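You operate a simulated robot arm through the tools that you are given. There is no shell and no other tool. Be economical: measure what you need, move in short steps, check, and stop when the job is done.

Carry out the task below with a simulated two-armed robot. There is one attempt and no reset: what you move stays moved.

## Task
Change the dead bulb in the spare headlamp.
Fine: lamp off first; old bulb in the orange tray; the new one has the watts on the lamp's label; back on dip.
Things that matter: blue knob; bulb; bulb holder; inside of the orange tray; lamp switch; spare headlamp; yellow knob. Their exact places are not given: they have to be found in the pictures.

It is judged by the outcome, as a careful person would: the job done as asked, and still so three seconds after it is handed in. It fails if anything else is knocked over, pushed out of place, dropped, spilled or broken.

## Robot
Two 6-joint arms with two-finger parallel grippers on one trunk, on a base that drives. Base frame: it is fixed to the floor where the robot stands at the start and does not move with it; the origin is under the middle of the robot, x ahead of it, y to its left, z up. Lengths are in m, angles in degrees, forces in N, time in s.
The left shoulder is at the start at [0.08, 0.216, 1.597], the right one opposite. With the tool pointing down near the work surface each hand reaches from about 0.1 to 0.5 m from the robot's upright axis, wherever it stands, measured 20 degrees to its own side. Places, roughly: blue knob [0.7, 0.2, 0.8]; bulb holder [0.2, 0.1, 0.7]; inside of the orange tray [0.5, 0, 0.7]; lamp switch [0.7, 0, 0.8]; spare headlamp [0.3, 0.2, 0.6]; yellow knob [0.7, 0.3, 0.8]. Payload 3.43 kg a hand.
The TCP of each hand is the grasp point between the finger pads, 0.03 m short of the fingertips. In the tool frame z runs along the fingers and y along their closing line. Largest opening 0.094 m; finger width 0.028, thickness 0.01; the body of the gripper, 0.05 by 0.096 m, starts 0.055 m behind the TCP.
Orientation is that of the tool frame in the base frame, as [roll, pitch, yaw] about the fixed x, y, z axes, in that order (R = Rz(yaw) Ry(pitch) Rx(roll)). With the fingers straight down and closing along the base's y, the tool's x points along the base's -x, its y along +y and its z along -z.

## Interface
- The arms move only by the tool step_arm. It takes "left_series", "right_series" or both (then of equal length, played together; a hand with none holds still); each is a list of rows, each a list of 7 numbers: the gripper command, from -1 (fully open) to 1 (shut), values between in proportion, then the shift along the tool's x, y, z in units of 400 mm (1.0 is 400 mm), then the turn, a rotation vector about the tool's x, y, z in units of 120 degrees (1.0 is 120 degrees). In form: [[jaw, dx, dy, dz, wx, wy, wz], ...]. A call has 1 to 12 rows; each row is the pose to reach, as a shift and turn from the pose commanded when the call began, along the tool's axes at that moment. A call with a number of a shift or a turn outside -1 to 1 is refused whole. Each row takes 0.2 s and may step no farther than 0.05 m and 8.6 degrees from the row before; otherwise, or with a gripper value out of range, the whole call is refused. A pose out of reach is approached as far as the arm can. The call stops where the force on the tool passes 40 N (or 10 N more than at its start, if that is more) or the arm is blocked; 0.2 s more then pass. Each finger travels about 0.072 m/s and halts on what it meets, pressing with about 36 N; the grip force reading is that of the motor and also rises with nothing between the fingers. The clock runs only during rows and for 0.2 s after the last one: add rows that repeat a pose to give the fingers time. The reply holds the time, the measured pose of the TCP, the force on the tool along the base axes, the opening and the grip force, in the units named above and with some noise, with the torque about the TCP (base axes, N m) and any sound that the robot's microphone picked up, and new pictures: "views" is both (left out), scene, wrist or none (wrist: the cameras of the hands that moved).
- Cameras (640 x 400 px; columns grow to the right, rows downward): "scene" is now at [0.0874, 0.0044, 1.7341]; the picture's right is [0.09, -1.00, -0.00], its down [-0.92, -0.08, -0.38] and it looks along [0.38, 0.03, -0.92] (base axes); focal length 273 px, centre (320, 200). "left" rides on the left gripper at [0.076, -0.014, -0.102] in its tool frame; the picture's right is [0.18, 0.98, 0.00], its down [-0.75, 0.14, -0.64] and it looks along [-0.63, 0.12, 0.77] (tool axes); focal length 243 px, centre (320, 200). "right" rides on the right gripper at [0.076, 0.014, -0.103] in its tool frame; the picture's right is [-0.18, 0.98, 0.00], its down [-0.75, -0.14, -0.64] and it looks along [-0.63, -0.12, 0.77] (tool axes); focal length 243 px, centre (320, 200).
- slide_trunk(by): slides the trunk up (or, below 0, down) by that many m; the arms and the scene camera ride with it, the base frame stays. It gives what a move gives, with no picture.
- roll_base(legs): drives the robot by 1 to 6 legs, each [ahead, left, turn to the left] in m, m and degrees, along the robot's own axes; the way and the turn of a leg run together, so that a leg with both is an arc; at most 1.5 m and 180 degrees a leg. The arms and the cameras ride along, it lands a little off, and it stops where it bumps. It gives what a move gives, and a new picture of the scene camera.
- head_to(pan, tilt): turns the head with the scene camera to pan (to the left, within 86 degrees either way) and tilt (down, from -29 to 69), counted from straight ahead of the robot. It gives what a move gives, and a new picture of the scene camera.
- probe_pixels(camera, pixels): for up to 12 pixels [column, row] of the newest picture of that camera ("zoom" is the newest enlarged one), the place [x, y, z] in the base frame of the surface seen there, good to about 0.002 m. It takes no simulated time.
- zoom(camera, box): a new picture of the part [left, top, right, bottom] of that camera's present view, enlarged. It takes no simulated time.
- hand_in(): hands the job in; it is judged then, once.

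Work in short steps. Measure before you move; look again where a grasp or a placing could have gone wrong, and mend it. You have 80 turns and 260 pictures in all, those below and enlarged ones among them. Open the grippers and draw the arms clear of the work before you hand the job in, unless the task says otherwise; then end with one line.

The tools are called after "Request:" as name(argument=value, ...) on one line, values as JSON. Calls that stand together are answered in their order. step_arm: Moves the arms, as the interface text tells. Its arguments: {"type":"object","properties":{"left_series":{"type":"array"},"right_series":{"type":"array"},"views":{"type":"string","enum":["both","scene","wrist","none"]}},"required":[]} The other tools are called the same way: slide_trunk (by) slides the trunk up or down; roll_base (legs) drives the base; head_to (pan, tilt) turns the head that bears the scene camera; probe_pixels (camera, pixels) gives the place of the surface under pixels of a picture; zoom (camera, box) takes an enlarged picture of a part of a camera's view; hand_in () hands the job in.

At the start:

```text
time: 0.0
left_ee_pos: [0.5468, 0.0587, 1.073]
left_tool_rot: [179.9, 0.0, -180.0]
left_ft_force: [0.3, -0.6, 0.0]
left_ft_torque: [0.01, 0.01, 0.01]
left_finger_gap: 0.0941
left_grasp_force: 0.0
right_ee_pos: [0.3568, -0.2912, 0.9875]
right_tool_rot: [180.0, 0.1, 180.0]
right_ft_force: [0.6, -0.3, 0.5]
right_ft_torque: [-0.01, 0.01, 0.01]
right_finger_gap: 0.0939
right_grasp_force: 0.1
trunk travel left (down, up): [-0.827, 0.013]
robot x, y, heading: [0.0007, 0.0004, 0.0]
head pan, tilt: [4.9, 67.6]
```

scene: 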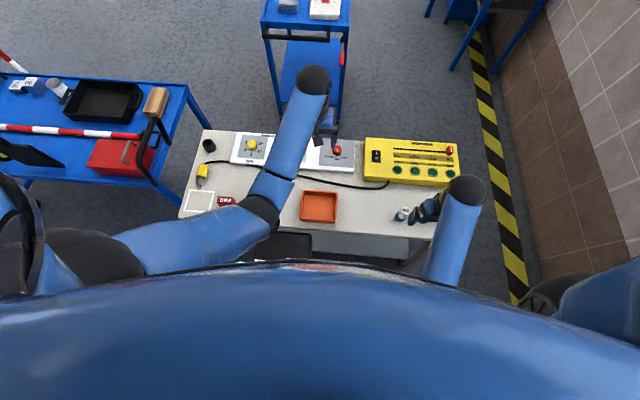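
right: 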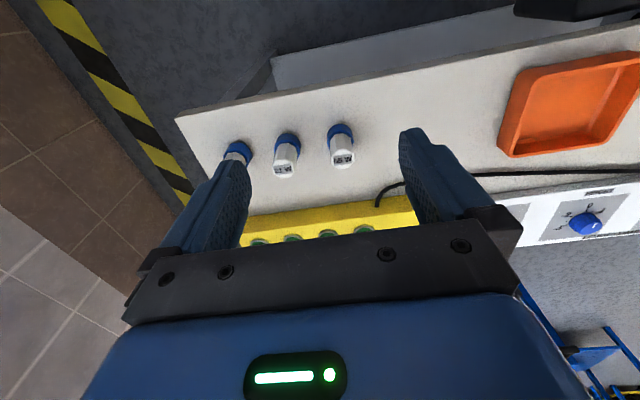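
left: 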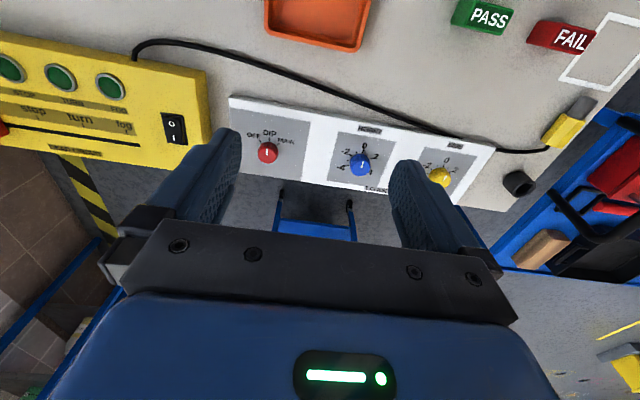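

The left wrist picture shows the red OFF/DIP/MAIN switch near (267,153), and the right one shows three bulbs near (238,150), (286,155) and (342,147). I'll zoom in on these and look for the headlamp.

Request:
zoom(camera="left", box=[220, 80, 500, 255])

Request:
zoom(camera="right", box=[210, 100, 370, 200])

Request:
zoom(camera="scene", box=[160, 120, 480, 320])

Request:
probe_pixels(camera="left", pixels=[[267, 153], [360, 164], [439, 177], [320, 20], [300, 160], [174, 130]])

Request:
probe_pixels(camera="right", pixels=[[238, 147], [286, 152], [342, 147], [312, 185], [343, 130], [287, 138]])

```text
2.29 times, centred on (360, 168) of left
```

zoom: 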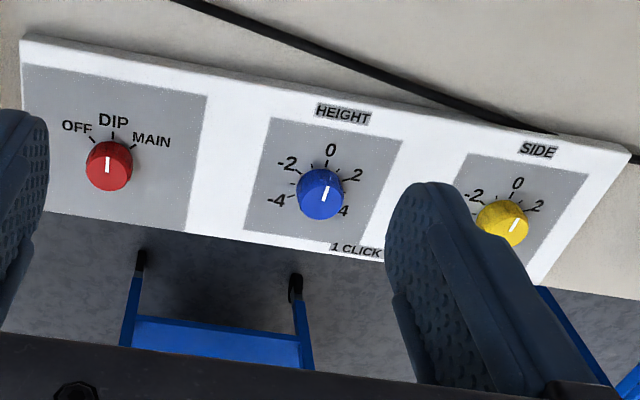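

```text
4.00 times, centred on (290, 150) of right
```

zoom: 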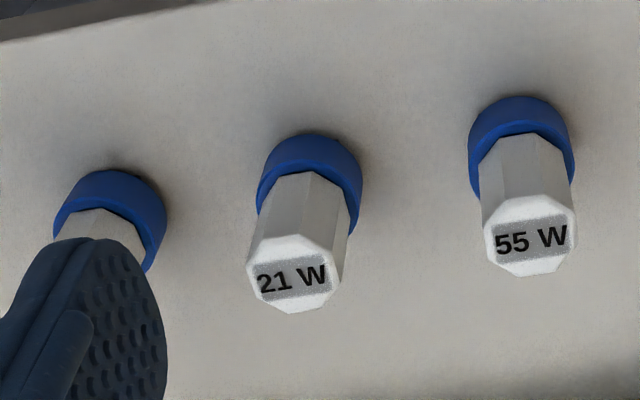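

```text
2.00 times, centred on (320, 220) of scene
```

zoom: 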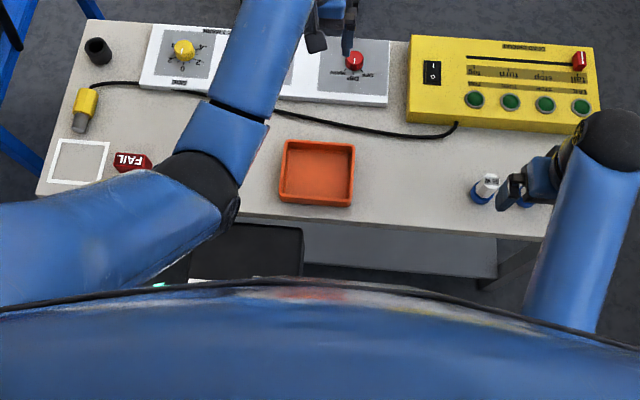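

```text
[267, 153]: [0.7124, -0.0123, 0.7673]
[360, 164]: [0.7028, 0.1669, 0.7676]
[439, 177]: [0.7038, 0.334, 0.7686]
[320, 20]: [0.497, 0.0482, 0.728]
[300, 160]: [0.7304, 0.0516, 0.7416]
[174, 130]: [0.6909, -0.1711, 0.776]
```

```text
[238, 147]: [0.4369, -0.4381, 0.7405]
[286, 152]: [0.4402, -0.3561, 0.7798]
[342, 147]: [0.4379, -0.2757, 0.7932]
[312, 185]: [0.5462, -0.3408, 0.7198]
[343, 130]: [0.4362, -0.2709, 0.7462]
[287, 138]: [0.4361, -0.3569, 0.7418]
```

The lamp must be in front of the bench, hidden under the robot's trunk in the scene view. I'll draw the left hand back over it so that the wrist camera can see it.

Request:
step_arm(left_series=[[-1, 0.09, 0.04, 0, 0, 0, 0], [-1, 0.18, 0.08, 0, 0, 0, 0], [-1, 0.27, 0.12, 0, 0, 0, 0], [-1, 0.36, 0.16, 0, 0, 0, 0], [-1, 0.45, 0.2, 0, 0, 0, 0], [-1, 0.54, 0.24, 0, 0, 0, 0], [-1, 0.63, 0.28, 0, 0, 0, 0], [-1, 0.72, 0.32, 0, 0, 0, 0]])

```text
time: 1.8
left_ee_pos: [0.2491, 0.185, 1.0536]
left_tool_rot: [180.0, 0.3, 180.0]
left_ft_force: [0.3, 0.8, -0.3]
left_ft_torque: [-0.01, 0.0, 0.03]
left_finger_gap: 0.0939
left_grasp_force: 0.1
left hand out of reach, approached as far as the arm can: row 1, 2, 3, 4, 5, 6, 7, 8
right_ee_pos: [0.3551, -0.2908, 0.9875]
right_tool_rot: [180.0, 0.1, -180.0]
right_ft_force: [0.0, -0.3, 0.0]
right_ft_torque: [0.0, -0.01, 0.01]
right_finger_gap: 0.0942
right_grasp_force: 0.0
trunk travel left (down, up): [-0.827, 0.013]
robot x, y, heading: [-0.0004, 0.0009, -0.2]
head pan, tilt: [4.9, 67.6]
```

scene: 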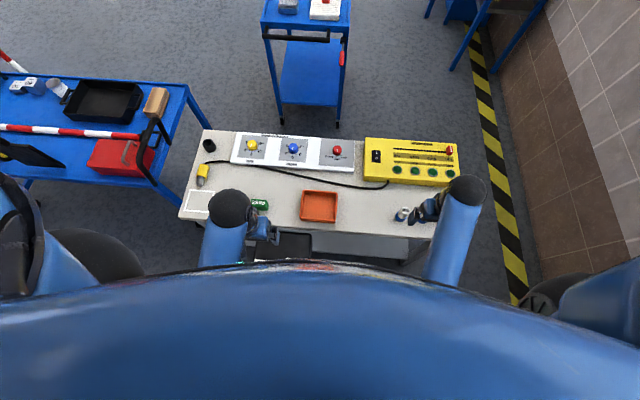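
left: 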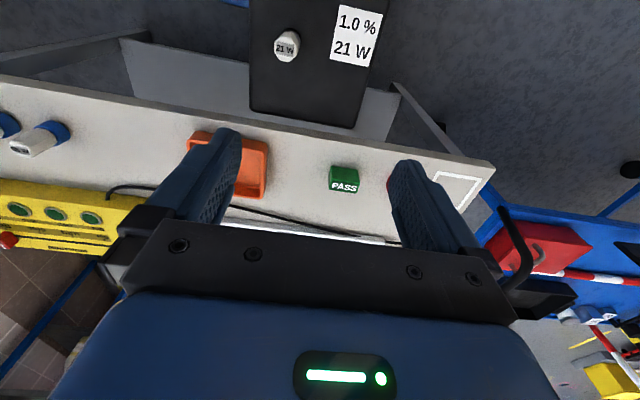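

The lamp label reads "1.0 % 21 W", and the old bulb sits on top at (287,45). I'll zoom in and measure it.

Request:
zoom(camera="left", box=[240, 0, 400, 100])

Request:
probe_pixels(camera="left", pixels=[[287, 50], [285, 34], [300, 80], [300, 10], [260, 90], [370, 90], [375, 10], [250, 10], [228, 180], [345, 178]])

Request:
probe_pixels(camera="scene", pixels=[[319, 207], [337, 150], [336, 149], [293, 147], [301, 192], [337, 193], [335, 222], [300, 221], [404, 211], [260, 203]])

```text
4.00 times, centred on (320, 50) of left
```

zoom: 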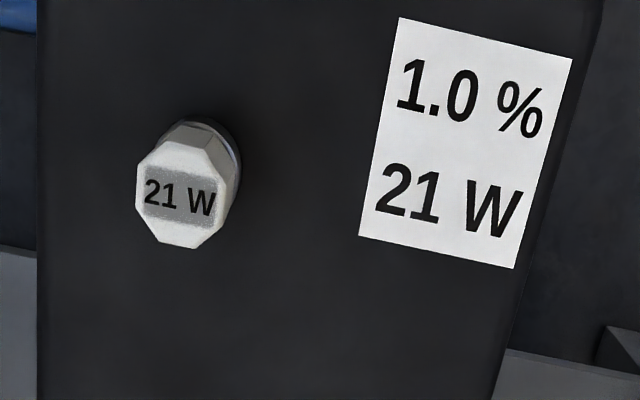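

```text
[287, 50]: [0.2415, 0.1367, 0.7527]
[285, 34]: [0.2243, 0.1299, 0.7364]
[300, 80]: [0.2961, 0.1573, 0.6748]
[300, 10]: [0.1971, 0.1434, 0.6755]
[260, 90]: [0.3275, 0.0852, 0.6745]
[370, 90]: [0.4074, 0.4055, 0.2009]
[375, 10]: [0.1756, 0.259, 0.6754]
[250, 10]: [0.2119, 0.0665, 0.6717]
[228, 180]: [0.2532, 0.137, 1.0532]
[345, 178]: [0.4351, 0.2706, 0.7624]
```

```text
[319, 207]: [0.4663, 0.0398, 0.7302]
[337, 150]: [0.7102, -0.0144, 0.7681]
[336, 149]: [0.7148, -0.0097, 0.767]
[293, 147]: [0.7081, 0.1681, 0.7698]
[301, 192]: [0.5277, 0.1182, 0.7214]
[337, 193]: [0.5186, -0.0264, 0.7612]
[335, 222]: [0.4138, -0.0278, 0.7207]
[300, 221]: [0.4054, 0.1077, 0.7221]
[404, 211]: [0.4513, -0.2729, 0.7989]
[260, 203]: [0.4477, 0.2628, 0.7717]
```

The lamp needs a 21 W bulb: the middle spare at about (0.44,-0.357). The red switch is on DIP and about 0.71 m ahead, so I'll lower the trunk a little to gain reach for the right hand.

Request:
slide_trunk(by=-0.1)

Request:
step_arm(right_series=[[-1, -0.08, 0.08, -0.02, 0, 0, 0], [-1, -0.16, 0.16, -0.05, 0, 0, 0], [-1, -0.24, 0.24, -0.08, 0, 0, 0], [-1, -0.32, 0.32, -0.1, 0, 0, 0], [-1, -0.4, 0.4, -0.12, 0, 0, 0], [-1, -0.48, 0.48, -0.14, 0, 0, 0], [-1, -0.56, 0.56, -0.15, 0, 0, 0], [-1, -0.64, 0.62, -0.15, 0, 0, 0]])

```text
time: 3.1
left_ee_pos: [0.2513, 0.1849, 0.9533]
left_tool_rot: [180.0, 0.2, 179.9]
left_ft_force: [0.3, -1.0, 0.4]
left_ft_torque: [0.03, 0.02, -0.01]
left_finger_gap: 0.0941
left_grasp_force: 0.1
right_ee_pos: [0.3562, -0.2906, 0.887]
right_tool_rot: [-179.9, 0.0, 179.9]
right_ft_force: [0.3, 0.3, -0.3]
right_ft_torque: [-0.01, 0.03, 0.03]
right_finger_gap: 0.0938
right_grasp_force: 0.0
trunk travel left (down, up): [-0.727, 0.113]
robot x, y, heading: [0.0016, -0.0016, 0.1]
head pan, tilt: [4.9, 67.6]
```

```text
time: 4.9
left_ee_pos: [0.2526, 0.1866, 0.9523]
left_tool_rot: [-180.0, 0.0, -179.9]
left_ft_force: [0.7, 1.1, 0.7]
left_ft_torque: [0.02, 0.01, -0.01]
left_finger_gap: 0.0941
left_grasp_force: 0.0
right_ee_pos: [0.6122, -0.0393, 0.9448]
right_tool_rot: [180.0, 0.0, 180.0]
right_ft_force: [-0.1, -0.4, 1.0]
right_ft_torque: [0.01, 0.02, -0.02]
right_finger_gap: 0.0938
right_grasp_force: 0.0
trunk travel left (down, up): [-0.727, 0.113]
robot x, y, heading: [-0.0013, -0.0014, -0.2]
head pan, tilt: [4.9, 67.6]
```

scene: 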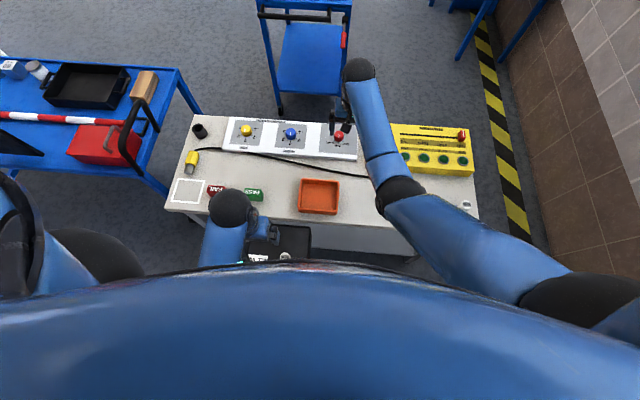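
right: 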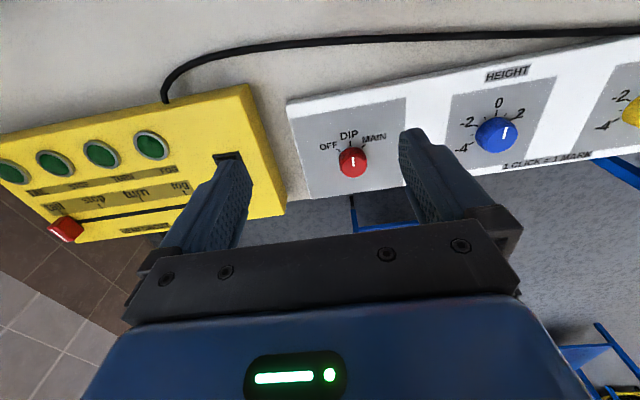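

The right hand reaches here easily. I'll measure the knob at (352,162) before closing on it.

Request:
zoom(camera="right", box=[300, 110, 412, 180])

Request:
probe_pixels(camera="right", pixels=[[352, 160], [352, 150], [342, 162], [363, 162], [352, 168], [352, 176], [352, 141], [329, 145], [373, 140], [330, 180], [240, 160]])

```text
5.71 times, centred on (356, 145) of right
```

zoom: 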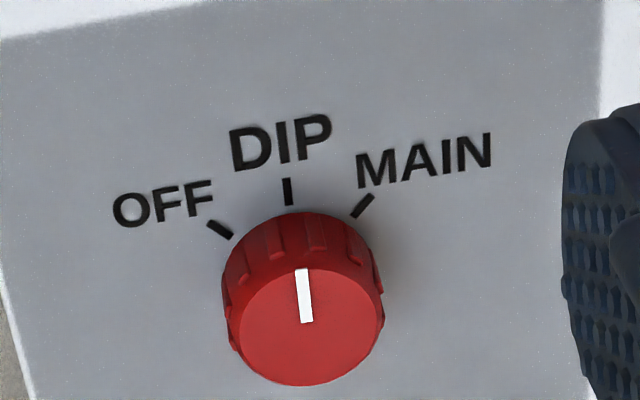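

```text
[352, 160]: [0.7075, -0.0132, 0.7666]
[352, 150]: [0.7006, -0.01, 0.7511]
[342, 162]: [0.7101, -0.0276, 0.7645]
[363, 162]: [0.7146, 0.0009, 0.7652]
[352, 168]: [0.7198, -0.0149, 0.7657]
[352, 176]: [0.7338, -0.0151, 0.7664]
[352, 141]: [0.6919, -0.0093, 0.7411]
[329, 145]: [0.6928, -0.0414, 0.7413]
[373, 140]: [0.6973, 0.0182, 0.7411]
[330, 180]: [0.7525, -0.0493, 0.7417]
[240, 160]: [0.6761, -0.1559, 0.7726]
```

Knob centre is about (0.718,-0.012), top at 0.766, panel at 0.741. I'll move the right hand above it with the fingers partly closed.

Request:
step_arm(right_series=[[-0.6, -0.1, 0.03, 0.06, 0, 0, 0], [-0.3, -0.2, 0.055, 0.12, 0, 0, 0], [-0.3, -0.265, 0.07, 0.18, 0, 0, 0], [-0.3, -0.265, 0.07, 0.21, 0, 0, 0], [-0.3, -0.265, 0.07, 0.21, 0, 0, 0]], views="wrist")

```text
time: 6.1
left_ee_pos: [0.2517, 0.1862, 0.9523]
left_tool_rot: [-179.9, 0.0, -180.0]
left_ft_force: [0.0, 0.2, -0.2]
left_ft_torque: [0.0, 0.02, 0.0]
left_finger_gap: 0.094
left_grasp_force: 0.0
right_ee_pos: [0.6718, -0.0274, 0.9001]
right_tool_rot: [180.0, -0.1, 179.9]
right_ft_force: [0.4, 0.1, 0.1]
right_ft_torque: [0.0, -0.01, 0.02]
right_finger_gap: 0.0612
right_grasp_force: 0.0
right hand out of reach, approached as far as the arm can: row 2, 3, 4, 5
trunk travel left (down, up): [-0.727, 0.113]
robot x, y, heading: [0.0014, -0.0044, -0.2]
head pan, tilt: [4.9, 67.6]
```

right: 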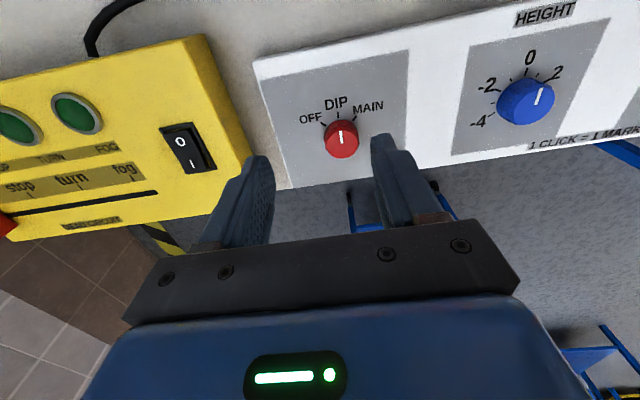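

The arm is out of reach at this trunk height. I'll raise both hands and then lower the trunk further.

Request:
step_arm(left_series=[[-1, 0, 0.08, -0.06, 0, 0, 0], [-1, 0, 0.16, -0.12, 0, 0, 0], [-1, 0, 0.24, -0.18, 0, 0, 0], [-1, 0, 0.32, -0.24, 0, 0, 0], [-1, 0, 0.4, -0.3, 0, 0, 0]], right_series=[[-0.3, 0.06, 0.0, -0.06, 0, 0, 0], [-0.3, 0.12, 0.0, -0.12, 0, 0, 0], [-0.3, 0.18, 0.0, -0.18, 0, 0, 0], [-0.3, 0.24, 0.0, -0.22, 0, 0, 0], [-0.3, 0.28, 0, -0.24, 0, 0, 0]], views="none")

Request:
slide_trunk(by=-0.12)

```text
time: 7.4
left_ee_pos: [0.2357, 0.2736, 0.9553]
left_tool_rot: [-179.9, 0.0, 171.2]
left_ft_force: [1.2, 0.3, 0.1]
left_ft_torque: [-0.03, 0.01, 0.0]
left_finger_gap: 0.0938
left_grasp_force: 0.0
left hand out of reach, approached as far as the arm can: row 1, 2, 3, 4, 5
right_ee_pos: [0.5565, -0.0259, 0.9941]
right_tool_rot: [-180.0, 0.0, 179.9]
right_ft_force: [0.2, 0.3, 0.8]
right_ft_torque: [0.02, -0.02, -0.03]
right_finger_gap: 0.0612
right_grasp_force: 0.1
trunk travel left (down, up): [-0.727, 0.113]
robot x, y, heading: [-0.0015, 0.0001, -0.3]
head pan, tilt: [4.9, 67.6]
stopped in row 5 (left hand): the arm was blocked; the commanded pose is now the measured one
```

```text
time: 8.9
left_ee_pos: [0.2359, 0.2728, 0.8341]
left_tool_rot: [-179.9, 0.0, 171.2]
left_ft_force: [-0.8, 0.0, -0.4]
left_ft_torque: [0.03, -0.02, -0.02]
left_finger_gap: 0.0939
left_grasp_force: 0.1
right_ee_pos: [0.5566, -0.0274, 0.8735]
right_tool_rot: [180.0, 0.0, 180.0]
right_ft_force: [-0.8, -0.8, 0.9]
right_ft_torque: [0.01, -0.02, 0.02]
right_finger_gap: 0.0611
right_grasp_force: 0.0
trunk travel left (down, up): [-0.607, 0.233]
robot x, y, heading: [0.0046, 0.0008, -0.2]
head pan, tilt: [4.9, 67.6]
```

The trunk is lower now. I'll move the right hand over the knob again.

Request:
step_arm(right_series=[[-0.3, -0.1, 0.02, 0, 0, 0, 0], [-0.3, -0.2, 0.039, 0, 0, 0, 0], [-0.3, -0.3, 0.039, 0, 0, 0, 0], [-0.3, -0.404, 0.039, 0.02, 0, 0, 0], [-0.3, -0.404, 0.039, 0.05, 0, 0, 0]], views="both")

```text
time: 10.1
left_ee_pos: [0.2357, 0.2722, 0.8342]
left_tool_rot: [-179.8, 0.1, 171.2]
left_ft_force: [-0.2, 0.0, -0.1]
left_ft_torque: [0.0, 0.0, 0.0]
left_finger_gap: 0.0939
left_grasp_force: 0.1
right_ee_pos: [0.7, -0.0184, 0.8601]
right_tool_rot: [-179.9, 0.1, 179.9]
right_ft_force: [0.2, -0.1, 0.5]
right_ft_torque: [-0.02, 0.02, -0.01]
right_finger_gap: 0.0608
right_grasp_force: 0.0
right hand out of reach, approached as far as the arm can: row 4, 5
trunk travel left (down, up): [-0.607, 0.233]
robot x, y, heading: [-0.0013, -0.0028, -0.1]
head pan, tilt: [4.9, 67.6]
```

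scene: 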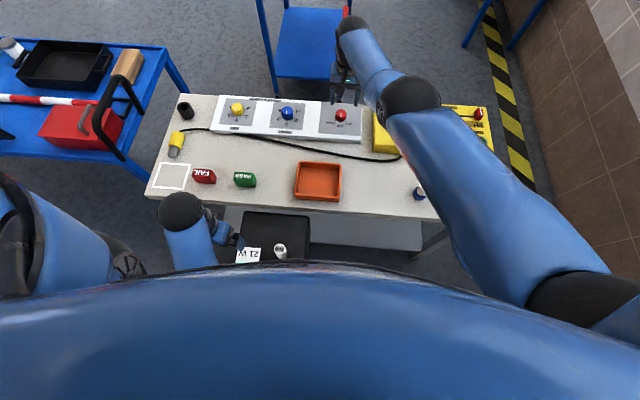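
right: 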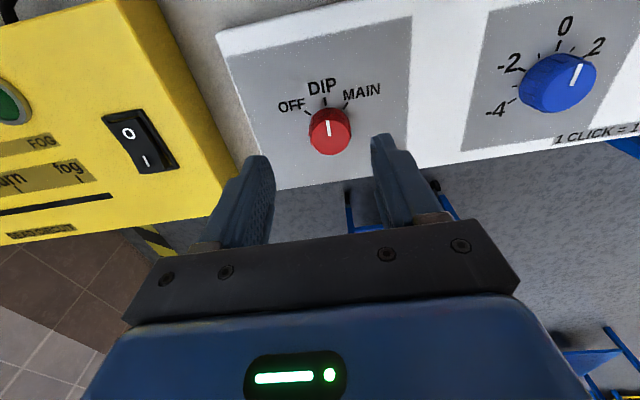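

The reach is still a few cm short. Turning the base about 18° to the left brings the right shoulder closer. I'll lift the right hand slightly, then turn.

Request:
step_arm(right_series=[[-0.3, 0.08, 0, -0.03, 0, 0, 0], [-0.3, 0.16, 0, -0.08, 0, 0, 0], [-0.3, 0.24, 0, -0.1, 0, 0, 0]], views="none")

Request:
roll_base(legs=[[0, 0, 18]])

```text
time: 10.9
left_ee_pos: [0.237, 0.2727, 0.8343]
left_tool_rot: [-179.9, 0.2, 171.2]
left_ft_force: [0.2, -0.5, -0.5]
left_ft_torque: [0.01, 0.0, 0.02]
left_finger_gap: 0.0939
left_grasp_force: 0.0
right_ee_pos: [0.6021, -0.0188, 0.9003]
right_tool_rot: [179.9, 0.0, 179.9]
right_ft_force: [0.1, 0.5, 0.3]
right_ft_torque: [-0.02, -0.01, 0.03]
right_finger_gap: 0.061
right_grasp_force: 0.1
trunk travel left (down, up): [-0.607, 0.233]
robot x, y, heading: [0.001, -0.0001, -0.0]
head pan, tilt: [4.9, 67.6]
```

```text
time: 12.3
left_ee_pos: [0.1407, 0.3312, 0.8354]
left_tool_rot: [180.0, 0.1, -170.9]
left_ft_force: [0.3, 1.0, -0.5]
left_ft_torque: [-0.01, 0.03, -0.01]
left_finger_gap: 0.0938
left_grasp_force: 0.0
right_ee_pos: [0.581, 0.1685, 0.8988]
right_tool_rot: [-180.0, 0.0, -162.3]
right_ft_force: [0.4, 0.0, -0.3]
right_ft_torque: [0.01, 0.01, -0.01]
right_finger_gap: 0.0611
right_grasp_force: 0.0
trunk travel left (down, up): [-0.607, 0.233]
robot x, y, heading: [0.0014, -0.0016, 17.9]
head pan, tilt: [4.9, 67.6]
```

scene: 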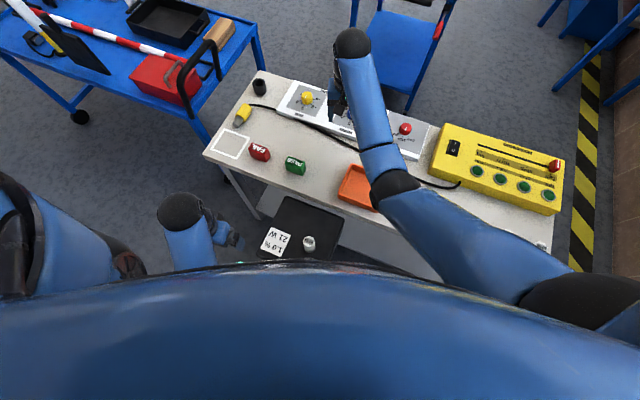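

The turn went fine. I'll move the right hand over the knob and wind its yaw to about -22° so it has room to turn anticlockwise.

Request:
step_arm(right_series=[[-0.3, -0.035, -0.1, 0, 0, 0, 0.055], [-0.3, -0.07, -0.2, 0, 0, 0, 0.111], [-0.3, -0.105, -0.3, 0, 0, 0, 0.166], [-0.3, -0.14, -0.4, 0, 0, 0, 0.222], [-0.3, -0.17, -0.48, 0, 0, 0, 0.277], [-0.3, -0.189, -0.534, 0.05, 0, 0, 0.333], [-0.3, -0.189, -0.534, 0.1, 0, 0, 0.333]], views="wrist")

```text
time: 13.9
left_ee_pos: [0.141, 0.3334, 0.8347]
left_tool_rot: [-180.0, 0.1, -171.0]
left_ft_force: [-0.2, 0.9, -0.6]
left_ft_torque: [0.02, 0.01, -0.01]
left_finger_gap: 0.094
left_grasp_force: 0.1
right_ee_pos: [0.7182, -0.0113, 0.8602]
right_tool_rot: [180.0, 0.1, 157.6]
right_ft_force: [-0.3, -0.2, 0.0]
right_ft_torque: [-0.05, 0.01, -0.03]
right_finger_gap: 0.0613
right_grasp_force: 0.0
trunk travel left (down, up): [-0.607, 0.233]
robot x, y, heading: [0.0014, -0.0011, 17.9]
head pan, tilt: [4.9, 67.6]
```

right: 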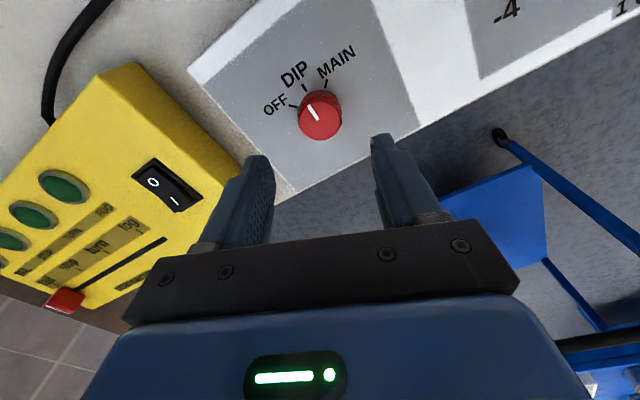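

The hand is over the knob. I'll check the knob centre, the ticks and the clearance to the yellow box.

Request:
zoom(camera="right", box=[250, 50, 378, 130])

Request:
probe_pixels(camera="right", pixels=[[325, 119], [305, 88], [293, 106], [325, 83], [303, 126], [339, 116], [240, 168], [312, 113]])

```text
5.00 times, centred on (314, 90) of right
```

zoom: 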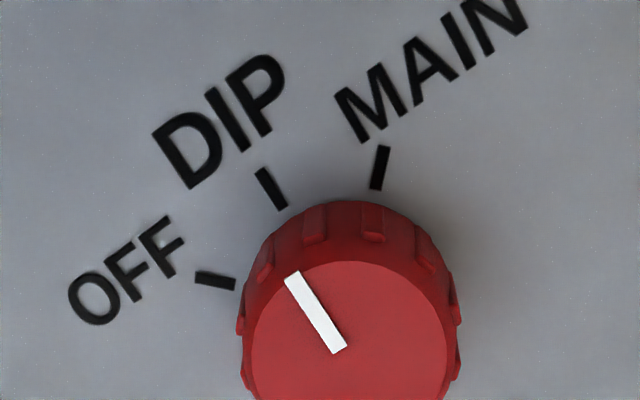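

```text
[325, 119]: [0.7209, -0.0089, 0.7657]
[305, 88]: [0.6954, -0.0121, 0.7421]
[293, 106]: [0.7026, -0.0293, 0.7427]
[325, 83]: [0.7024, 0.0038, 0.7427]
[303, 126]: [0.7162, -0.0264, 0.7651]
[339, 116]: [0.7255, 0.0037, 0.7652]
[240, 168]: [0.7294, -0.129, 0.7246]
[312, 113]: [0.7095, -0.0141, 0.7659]
```

Knob centre is (0.718,-0.0127) with OFF 45° anticlockwise. I'll descend and grip it.

Request:
step_arm(right_series=[[-0.3, 0, -0.003, 0.08, 0, 0, 0], [-0.3, 0, -0.003, 0.15, 0, 0, 0], [-0.3, 0, -0.003, 0.205, 0, 0, 0], [-0.3, 0, -0.003, 0.205, 0, 0, 0], [1, 0, -0.003, 0.205, 0, 0, 0], [1, 0, -0.003, 0.205, 0, 0, 0], [1, 0, -0.003, 0.205, 0, 0, 0]], views="wrist")

```text
time: 15.5
left_ee_pos: [0.1406, 0.3338, 0.8347]
left_tool_rot: [-179.9, 0.0, -170.9]
left_ft_force: [-0.5, 0.1, 0.8]
left_ft_torque: [0.01, 0.0, 0.01]
left_finger_gap: 0.0941
left_grasp_force: 0.2
right_ee_pos: [0.7147, -0.0111, 0.7791]
right_tool_rot: [-179.9, 0.0, 157.9]
right_ft_force: [2.1, 6.9, -0.6]
right_ft_torque: [0.27, -0.12, 0.05]
right_finger_gap: 0.037
right_grasp_force: 45.2
trunk travel left (down, up): [-0.607, 0.233]
robot x, y, heading: [-0.0015, 0.0024, 17.8]
head pan, tilt: [4.9, 67.6]
```

right: 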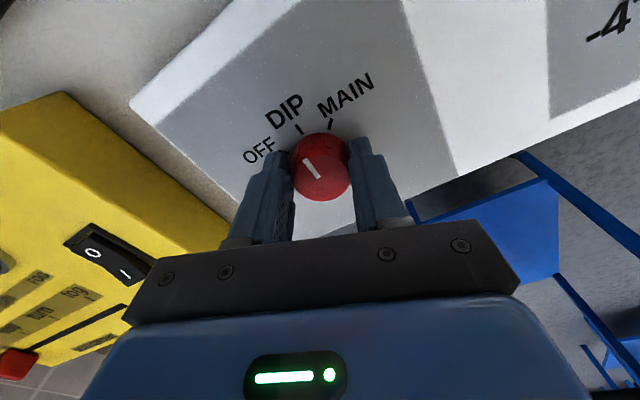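

The knob is gripped (gap 0.037), so I'll turn it 45° anticlockwise to OFF.

Request:
step_arm(right_series=[[1, 0, 0, 0, 0, 0, -0.065], [1, 0, 0, 0, 0, 0, -0.13], [1, 0, 0, 0, 0, 0, -0.195], [1, 0, 0, 0, 0, 0, -0.26], [1, 0, 0, 0, 0, 0, -0.325], [1, 0, 0, 0, 0, 0, -0.38], [1, 0, 0, 0, 0, 0, -0.38]], views="wrist")

```text
time: 17.1
left_ee_pos: [0.1406, 0.3321, 0.8344]
left_tool_rot: [-179.9, 0.2, -171.1]
left_ft_force: [0.0, 0.3, -0.2]
left_ft_torque: [0.02, 0.0, 0.0]
left_finger_gap: 0.0938
left_grasp_force: 0.1
right_ee_pos: [0.7159, -0.0158, 0.7789]
right_tool_rot: [-179.9, 0.1, -156.7]
right_ft_force: [-0.9, -1.8, 9.5]
right_ft_torque: [-0.37, 0.5, -0.43]
right_finger_gap: 0.0369
right_grasp_force: 44.9
trunk travel left (down, up): [-0.607, 0.233]
robot x, y, heading: [0.0005, -0.0071, 17.5]
head pan, tilt: [4.9, 67.6]
```

right: 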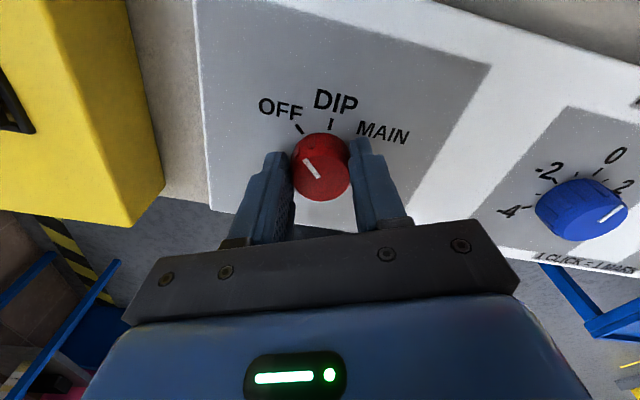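

The marker points at OFF. I'll release it, lift clear and check.

Request:
step_arm(right_series=[[0.2, 0, 0, 0, 0, 0, -0.375], [-0.3, 0, 0, 0, 0, 0, -0.375], [-0.3, 0, 0, 0, 0, 0, -0.375], [-0.3, 0, 0, -0.1, 0, 0, -0.375], [-0.3, 0, 0, -0.2, 0, 0, -0.375], [-0.3, 0, 0, -0.28, 0, 0, -0.375]], views="wrist")

```text
refused: row 1 steps farther than a row can; nothing moved
```

The rows count from the present pose, so I'll resend with no turn.

Request:
step_arm(right_series=[[0.2, 0, 0, 0, 0, 0, 0], [-0.3, 0, 0, 0, 0, 0, 0], [-0.3, 0, 0, 0, 0, 0, 0], [-0.3, 0, 0, -0.1, 0, 0, 0], [-0.3, 0, 0, -0.2, 0, 0, 0], [-0.3, 0, 0, -0.28, 0, 0, 0]], views="wrist")

Request:
zoom(camera="right", box=[220, 40, 420, 165])

```text
time: 18.5
left_ee_pos: [0.1419, 0.3326, 0.8348]
left_tool_rot: [-179.8, 0.1, -171.1]
left_ft_force: [0.3, 0.0, 0.5]
left_ft_torque: [-0.01, -0.03, 0.02]
left_finger_gap: 0.0939
left_grasp_force: 0.0
right_ee_pos: [0.7171, -0.0113, 0.8905]
right_tool_rot: [-180.0, 0.0, -156.6]
right_ft_force: [-0.4, 0.9, 0.4]
right_ft_torque: [0.03, 0.02, -0.03]
right_finger_gap: 0.0609
right_grasp_force: 0.0
trunk travel left (down, up): [-0.607, 0.233]
robot x, y, heading: [-0.0006, 0.0009, 17.9]
head pan, tilt: [4.9, 67.6]
```

right: 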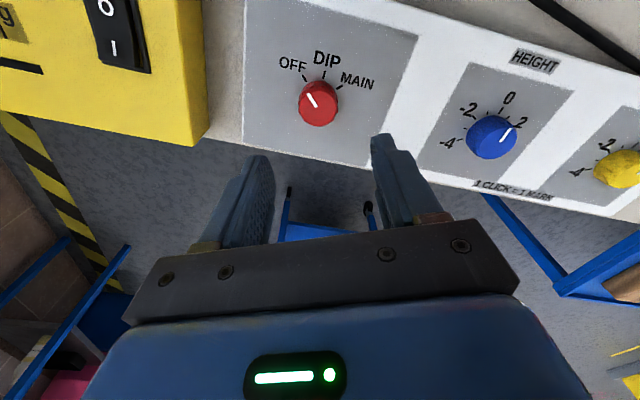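

```text
3.20 times, centred on (320, 102) of right
```

zoom: 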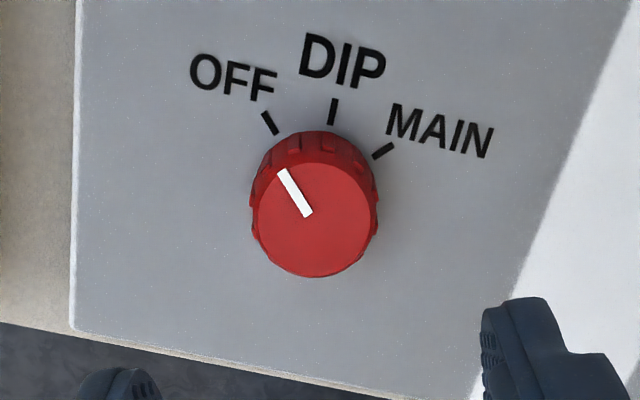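

The lamp is OFF. I'll bring the right hand back over the bench and turn the base another 12°, so lamp, tray, spares and switch are all within the right arm's reach.

Request:
step_arm(right_series=[[-0.6, 0.1, 0.048, 0, 0, 0, 0], [-1, 0.2, 0.096, 0, 0, 0, 0], [-1, 0.3, 0.144, 0, 0, 0, 0], [-1, 0.4, 0.192, 0, 0, 0, 0], [-1, 0.487, 0.24, 0, 0, 0, 0]], views="none")

Request:
roll_base(legs=[[0, 0, 12]])

Request:
slide_trunk(by=0.1)

```text
time: 19.7
left_ee_pos: [0.1412, 0.3318, 0.8353]
left_tool_rot: [-179.9, 0.2, -171.0]
left_ft_force: [0.0, -0.5, 0.6]
left_ft_torque: [-0.01, 0.0, 0.0]
left_finger_gap: 0.0939
left_grasp_force: 0.1
right_ee_pos: [0.5254, 0.0078, 0.8314]
right_tool_rot: [-180.0, 0.3, -156.5]
right_ft_force: [0.0, -0.2, 0.1]
right_ft_torque: [-0.01, -0.02, 0.01]
right_finger_gap: 0.0941
right_grasp_force: 0.0
right hand out of reach, approached as far as the arm can: row 2, 3, 4, 5
trunk travel left (down, up): [-0.607, 0.233]
robot x, y, heading: [0.0008, 0.0004, 17.7]
head pan, tilt: [4.9, 67.6]
```

```text
time: 20.9
left_ee_pos: [0.0707, 0.354, 0.835]
left_tool_rot: [-179.9, 0.1, -159.2]
left_ft_force: [-0.9, -1.2, 0.4]
left_ft_torque: [-0.01, 0.01, 0.02]
left_finger_gap: 0.0942
left_grasp_force: 0.0
right_ee_pos: [0.5128, 0.1144, 0.8301]
right_tool_rot: [180.0, 0.2, -144.8]
right_ft_force: [0.3, 0.1, -0.2]
right_ft_torque: [-0.01, 0.01, 0.0]
right_finger_gap: 0.0943
right_grasp_force: 0.0
trunk travel left (down, up): [-0.607, 0.233]
robot x, y, heading: [-0.0001, 0.0007, 29.7]
head pan, tilt: [4.9, 67.6]
```

scene: 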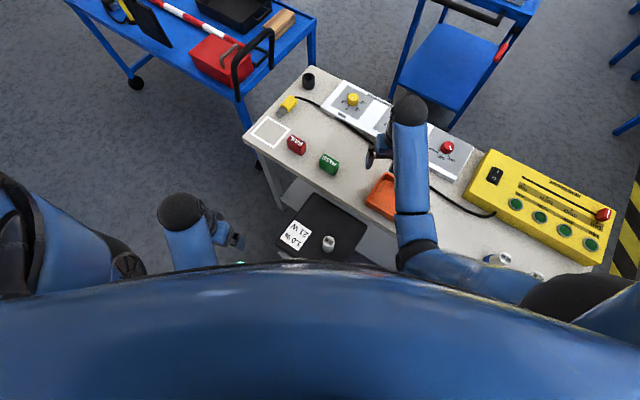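

```text
time: 22.2
left_ee_pos: [0.0689, 0.3534, 0.9351]
left_tool_rot: [-179.8, 0.1, -159.3]
left_ft_force: [0.4, -0.4, -0.3]
left_ft_torque: [0.02, -0.04, 0.02]
left_finger_gap: 0.0941
left_grasp_force: 0.0
right_ee_pos: [0.5129, 0.1167, 0.9312]
right_tool_rot: [-179.9, 0.2, -144.9]
right_ft_force: [0.0, -0.4, 0.1]
right_ft_torque: [-0.03, 0.03, 0.0]
right_finger_gap: 0.094
right_grasp_force: 0.0
trunk travel left (down, up): [-0.707, 0.133]
robot x, y, heading: [-0.0007, -0.0002, 29.8]
head pan, tilt: [4.9, 67.6]
```

Next I'll raise the trunk and bring the right hand over the lamp for a close look at the old bulb.

Request:
slide_trunk(by=0.12)

Request:
step_arm(right_series=[[-1, 0.06, 0.07, 0.03, 0, 0, 0.05], [-1, 0.12, 0.14, 0.06, 0, 0, 0.1], [-1, 0.18, 0.21, 0.1, 0, 0, 0.15], [-1, 0.24, 0.28, 0.15, 0, 0, 0.2], [-1, 0.3, 0.35, 0.2, 0, 0, 0.25], [-1, 0.36, 0.414, 0.25, 0, 0, 0.29], [-1, 0.36, 0.414, 0.3, 0, 0, 0.29]], views="both")

```text
time: 23.7
left_ee_pos: [0.0699, 0.3559, 1.0553]
left_tool_rot: [-179.9, 0.1, -159.0]
left_ft_force: [-0.7, -0.8, 0.1]
left_ft_torque: [-0.01, 0.01, -0.01]
left_finger_gap: 0.0937
left_grasp_force: 0.0
right_ee_pos: [0.5134, 0.1153, 1.0513]
right_tool_rot: [180.0, 0.2, -144.7]
right_ft_force: [0.5, 0.4, 0.2]
right_ft_torque: [0.01, -0.02, -0.05]
right_finger_gap: 0.0941
right_grasp_force: 0.0
trunk travel left (down, up): [-0.827, 0.013]
robot x, y, heading: [0.0006, 0.0002, 29.8]
head pan, tilt: [4.9, 67.6]
```

```text
time: 25.3
left_ee_pos: [0.0713, 0.355, 1.0555]
left_tool_rot: [-179.9, 0.2, -159.1]
left_ft_force: [0.1, -0.4, 0.7]
left_ft_torque: [-0.01, 0.01, 0.05]
left_finger_gap: 0.094
left_grasp_force: 0.0
right_ee_pos: [0.3004, 0.1678, 0.9289]
right_tool_rot: [179.9, 0.2, -179.7]
right_ft_force: [0.1, 1.0, 0.4]
right_ft_torque: [-0.05, 0.02, -0.01]
right_finger_gap: 0.094
right_grasp_force: 0.1
trunk travel left (down, up): [-0.827, 0.013]
robot x, y, heading: [0.0008, 0.0014, 29.5]
head pan, tilt: [4.9, 67.6]
```

scene: 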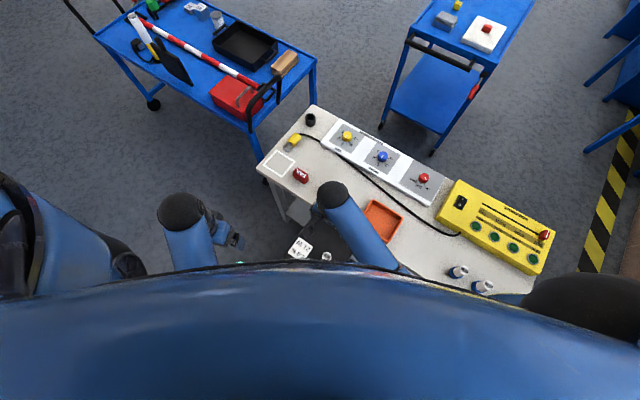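
right: 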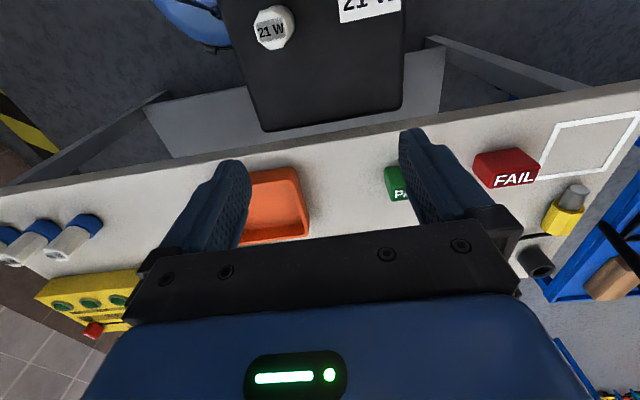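

The old bulb is at (272,28). I'll move the hand back over it for a better view.

Request:
step_arm(right_series=[[-1, 0.06, -0.03, 0.02, 0, 0, 0], [-1, 0.12, -0.06, 0.04, 0, 0, 0], [-1, 0.17, -0.076, 0.08, 0, 0, 0]], views="wrist")

Request:
zoom(camera="right", box=[220, 0, 440, 137])

```text
time: 26.1
left_ee_pos: [0.0704, 0.3545, 1.0538]
left_tool_rot: [-180.0, 0.1, -159.2]
left_ft_force: [-0.7, 0.2, 0.0]
left_ft_torque: [-0.02, 0.0, -0.02]
left_finger_gap: 0.0939
left_grasp_force: 0.1
right_ee_pos: [0.233, 0.1364, 0.8992]
right_tool_rot: [179.7, 0.2, -179.6]
right_ft_force: [0.0, -1.1, 0.7]
right_ft_torque: [0.0, -0.04, 0.03]
right_finger_gap: 0.0942
right_grasp_force: 0.0
trunk travel left (down, up): [-0.827, 0.013]
robot x, y, heading: [0.0001, -0.0044, 29.8]
head pan, tilt: [4.9, 67.6]
```

right: 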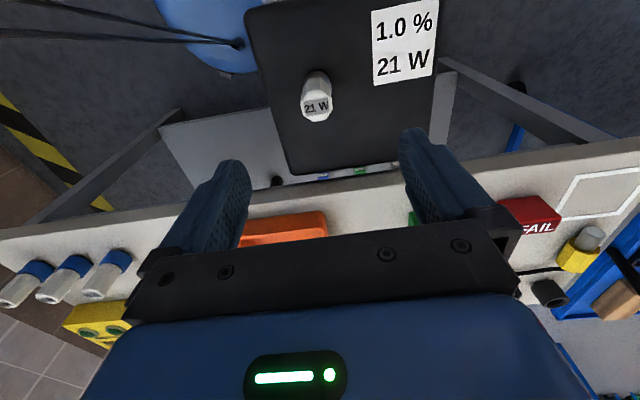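

```text
2.91 times, centred on (330, 68) of right
```

zoom: 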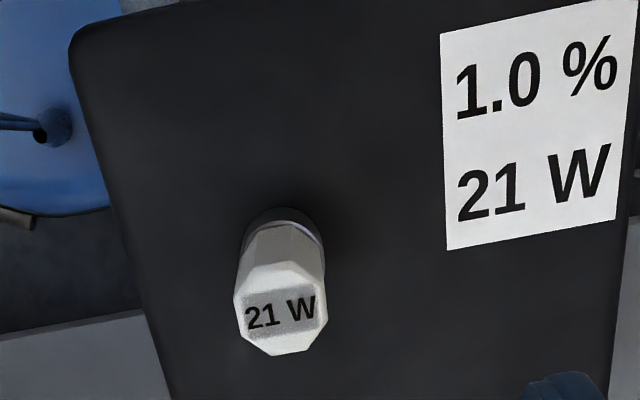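

I'll zoom on the bulb and its holder to see how it is held, and measure it.

Request:
zoom(camera="right", box=[284, 60, 348, 130])

Request:
probe_pixels(camera="right", pixels=[[317, 104], [316, 95], [317, 117], [304, 105], [329, 101], [314, 80], [314, 74], [330, 90], [300, 90], [317, 66]])

Request:
zoom(camera="right", box=[0, 230, 150, 320])

```text
5.71 times, centred on (316, 95) of right
```

zoom: 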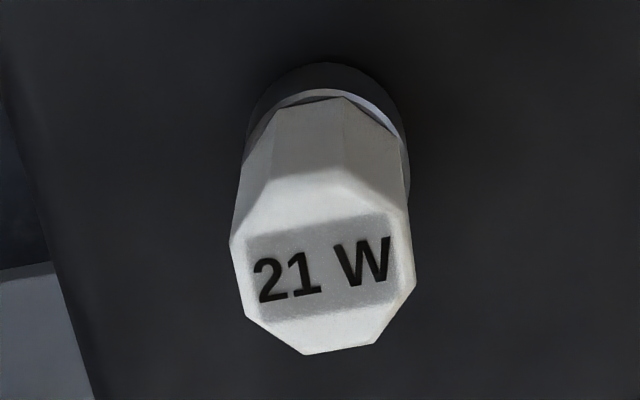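

```text
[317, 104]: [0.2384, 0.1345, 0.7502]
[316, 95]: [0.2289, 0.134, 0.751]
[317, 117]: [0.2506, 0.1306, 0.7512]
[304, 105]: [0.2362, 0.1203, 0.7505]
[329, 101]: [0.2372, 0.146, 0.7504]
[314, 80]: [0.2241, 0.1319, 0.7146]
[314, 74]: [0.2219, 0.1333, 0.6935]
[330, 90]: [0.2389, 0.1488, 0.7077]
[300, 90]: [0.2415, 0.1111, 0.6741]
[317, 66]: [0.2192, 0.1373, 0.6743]
```

```text
4.27 times, centred on (75, 275) of right
```

zoom: 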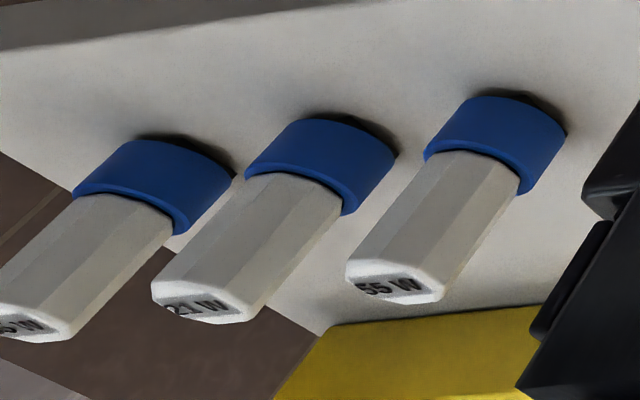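

The bulb's centre is (0.238,0.1335) with its top at 0.7505 and the holder rim near 0.70; its flats face ±y. I'll descend around it and close gently.

Request:
step_arm(right_series=[[-1, -0.0125, -0.007, 0.1, 0, 0, 0], [-1, -0.0125, -0.007, 0.2, 0, 0, 0], [-0.6, -0.0125, -0.007, 0.3, 0, 0, 0], [-0.3, -0.0125, -0.007, 0.36, 0, 0, 0], [-0.3, -0.0125, -0.007, 0.393, 0, 0, 0], [-0.3, -0.0125, -0.007, 0.393, 0, 0, 0]], views="wrist")

```text
time: 27.5
left_ee_pos: [0.0701, 0.3529, 1.055]
left_tool_rot: [-179.9, 0.1, -159.2]
left_ft_force: [0.5, 0.3, -0.2]
left_ft_torque: [-0.03, 0.0, -0.01]
left_finger_gap: 0.0942
left_grasp_force: 0.1
right_ee_pos: [0.2368, 0.1343, 0.7413]
right_tool_rot: [179.9, 0.2, -179.6]
right_ft_force: [-0.1, 0.1, -0.8]
right_ft_torque: [0.01, 0.01, -0.01]
right_finger_gap: 0.0611
right_grasp_force: 0.1
trunk travel left (down, up): [-0.827, 0.013]
robot x, y, heading: [0.001, 0.0016, 29.5]
head pan, tilt: [4.9, 67.6]
```

right: 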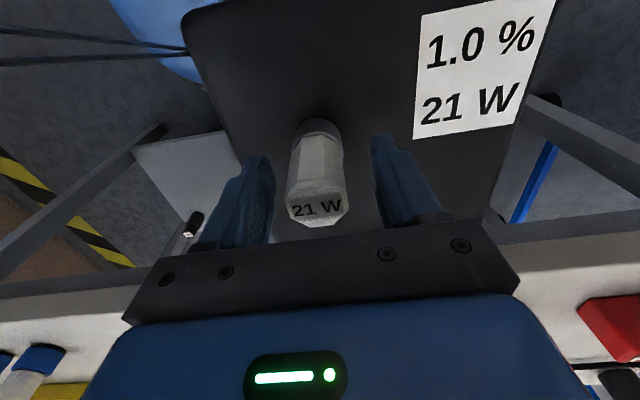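

The bulb is centred between the fingers. I'll look at the holder closely and close the fingers.

Request:
zoom(camera="right", box=[270, 105, 366, 165])

Request:
step_arm(right_series=[[0.3, 0, 0, 0, 0, 0, 0], [1, 0, 0, 0, 0, 0, 0], [1, 0, 0, 0, 0, 0, 0], [1, 0, 0, 0, 0, 0, 0]], views="wrist")

```text
6.67 times, centred on (318, 135) of right
```

zoom: 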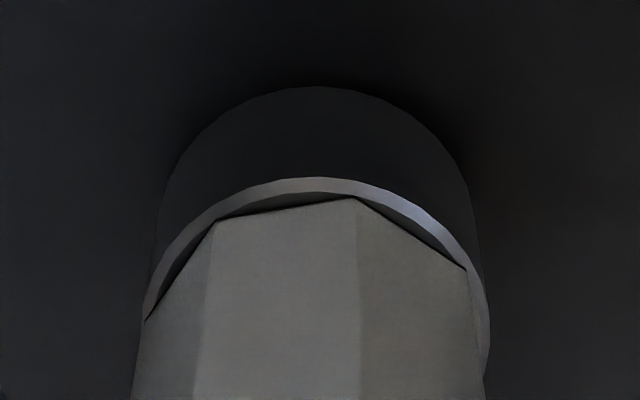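

```text
time: 28.5
left_ee_pos: [0.0706, 0.3535, 1.0553]
left_tool_rot: [179.9, 0.1, -159.0]
left_ft_force: [-0.2, 0.5, 0.6]
left_ft_torque: [-0.01, 0.02, 0.01]
left_finger_gap: 0.0938
left_grasp_force: 0.1
right_ee_pos: [0.2363, 0.1339, 0.7404]
right_tool_rot: [180.0, 0.1, -179.6]
right_ft_force: [-0.8, -10.0, -5.3]
right_ft_torque: [-0.06, 0.03, -0.11]
right_finger_gap: 0.0349
right_grasp_force: 36.2
trunk travel left (down, up): [-0.827, 0.013]
robot x, y, heading: [0.0006, -0.0018, 29.7]
head pan, tilt: [4.9, 67.6]
```

right: 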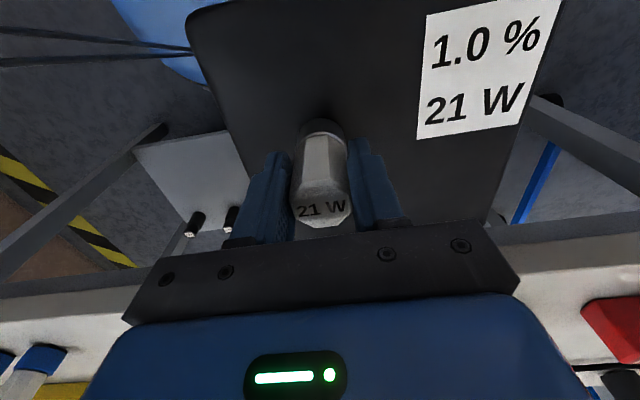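

The bulb is held (gap 0.035). I'll pull straight up by 8 mm in small steps and watch the force to see if it's a simple push-in fit.

Request:
step_arm(right_series=[[1, 0, 0, -0.005, 0, 0, 0], [1, 0, 0, -0.01, 0, 0, 0], [1, 0, 0, -0.015, 0, 0, 0], [1, 0, 0, -0.02, 0, 0, 0]], views="wrist")

```text
time: 29.5
left_ee_pos: [0.0705, 0.3532, 1.054]
left_tool_rot: [-179.9, 0.1, -159.2]
left_ft_force: [-0.3, 1.0, 0.0]
left_ft_torque: [0.03, 0.01, -0.01]
left_finger_gap: 0.0941
left_grasp_force: 0.0
right_ee_pos: [0.2381, 0.1342, 0.75]
right_tool_rot: [179.9, 0.2, -179.6]
right_ft_force: [-0.3, -3.1, -0.1]
right_ft_torque: [-0.18, 0.01, -0.01]
right_finger_gap: 0.0348
right_grasp_force: 35.9
trunk travel left (down, up): [-0.827, 0.013]
robot x, y, heading: [-0.002, -0.0019, 29.8]
head pan, tilt: [4.9, 67.6]
```

right: 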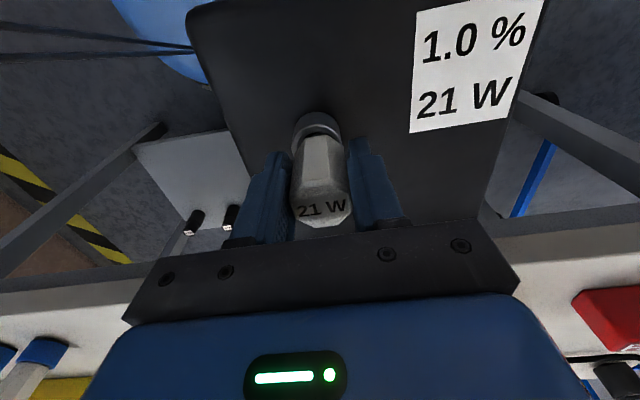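

It slides out freely. I'll lift it well clear.

Request:
step_arm(right_series=[[1, 0, 0, -0.05, 0, 0, 0], [1, 0, 0, -0.1, 0, 0, 0], [1, 0, 0, -0.2, 0, 0, 0], [1, 0, 0, -0.3, 0, 0, 0], [1, 0, 0, -0.36, 0, 0, 0]], views="both")

```text
time: 30.7
left_ee_pos: [0.07, 0.3539, 1.0558]
left_tool_rot: [-179.9, 0.2, -159.3]
left_ft_force: [0.0, 0.0, 0.0]
left_ft_torque: [0.0, 0.02, -0.04]
left_finger_gap: 0.0939
left_grasp_force: 0.0
right_ee_pos: [0.2369, 0.1346, 0.8933]
right_tool_rot: [-179.9, 0.1, -179.5]
right_ft_force: [0.0, 0.1, 0.1]
right_ft_torque: [-0.03, 0.0, -0.03]
right_finger_gap: 0.035
right_grasp_force: 36.4
trunk travel left (down, up): [-0.827, 0.013]
robot x, y, heading: [0.0015, 0.0002, 29.6]
head pan, tilt: [4.9, 67.6]
```

scene: 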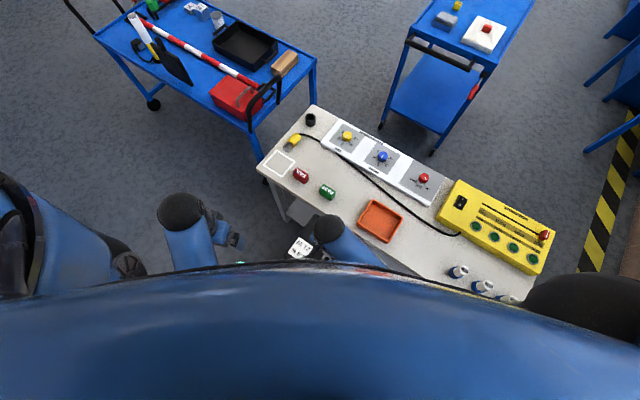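
right: 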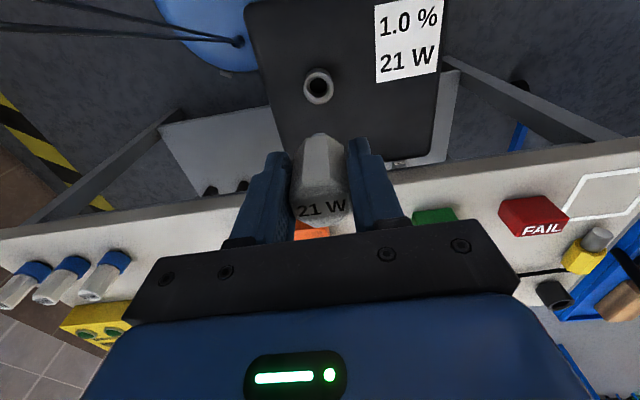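

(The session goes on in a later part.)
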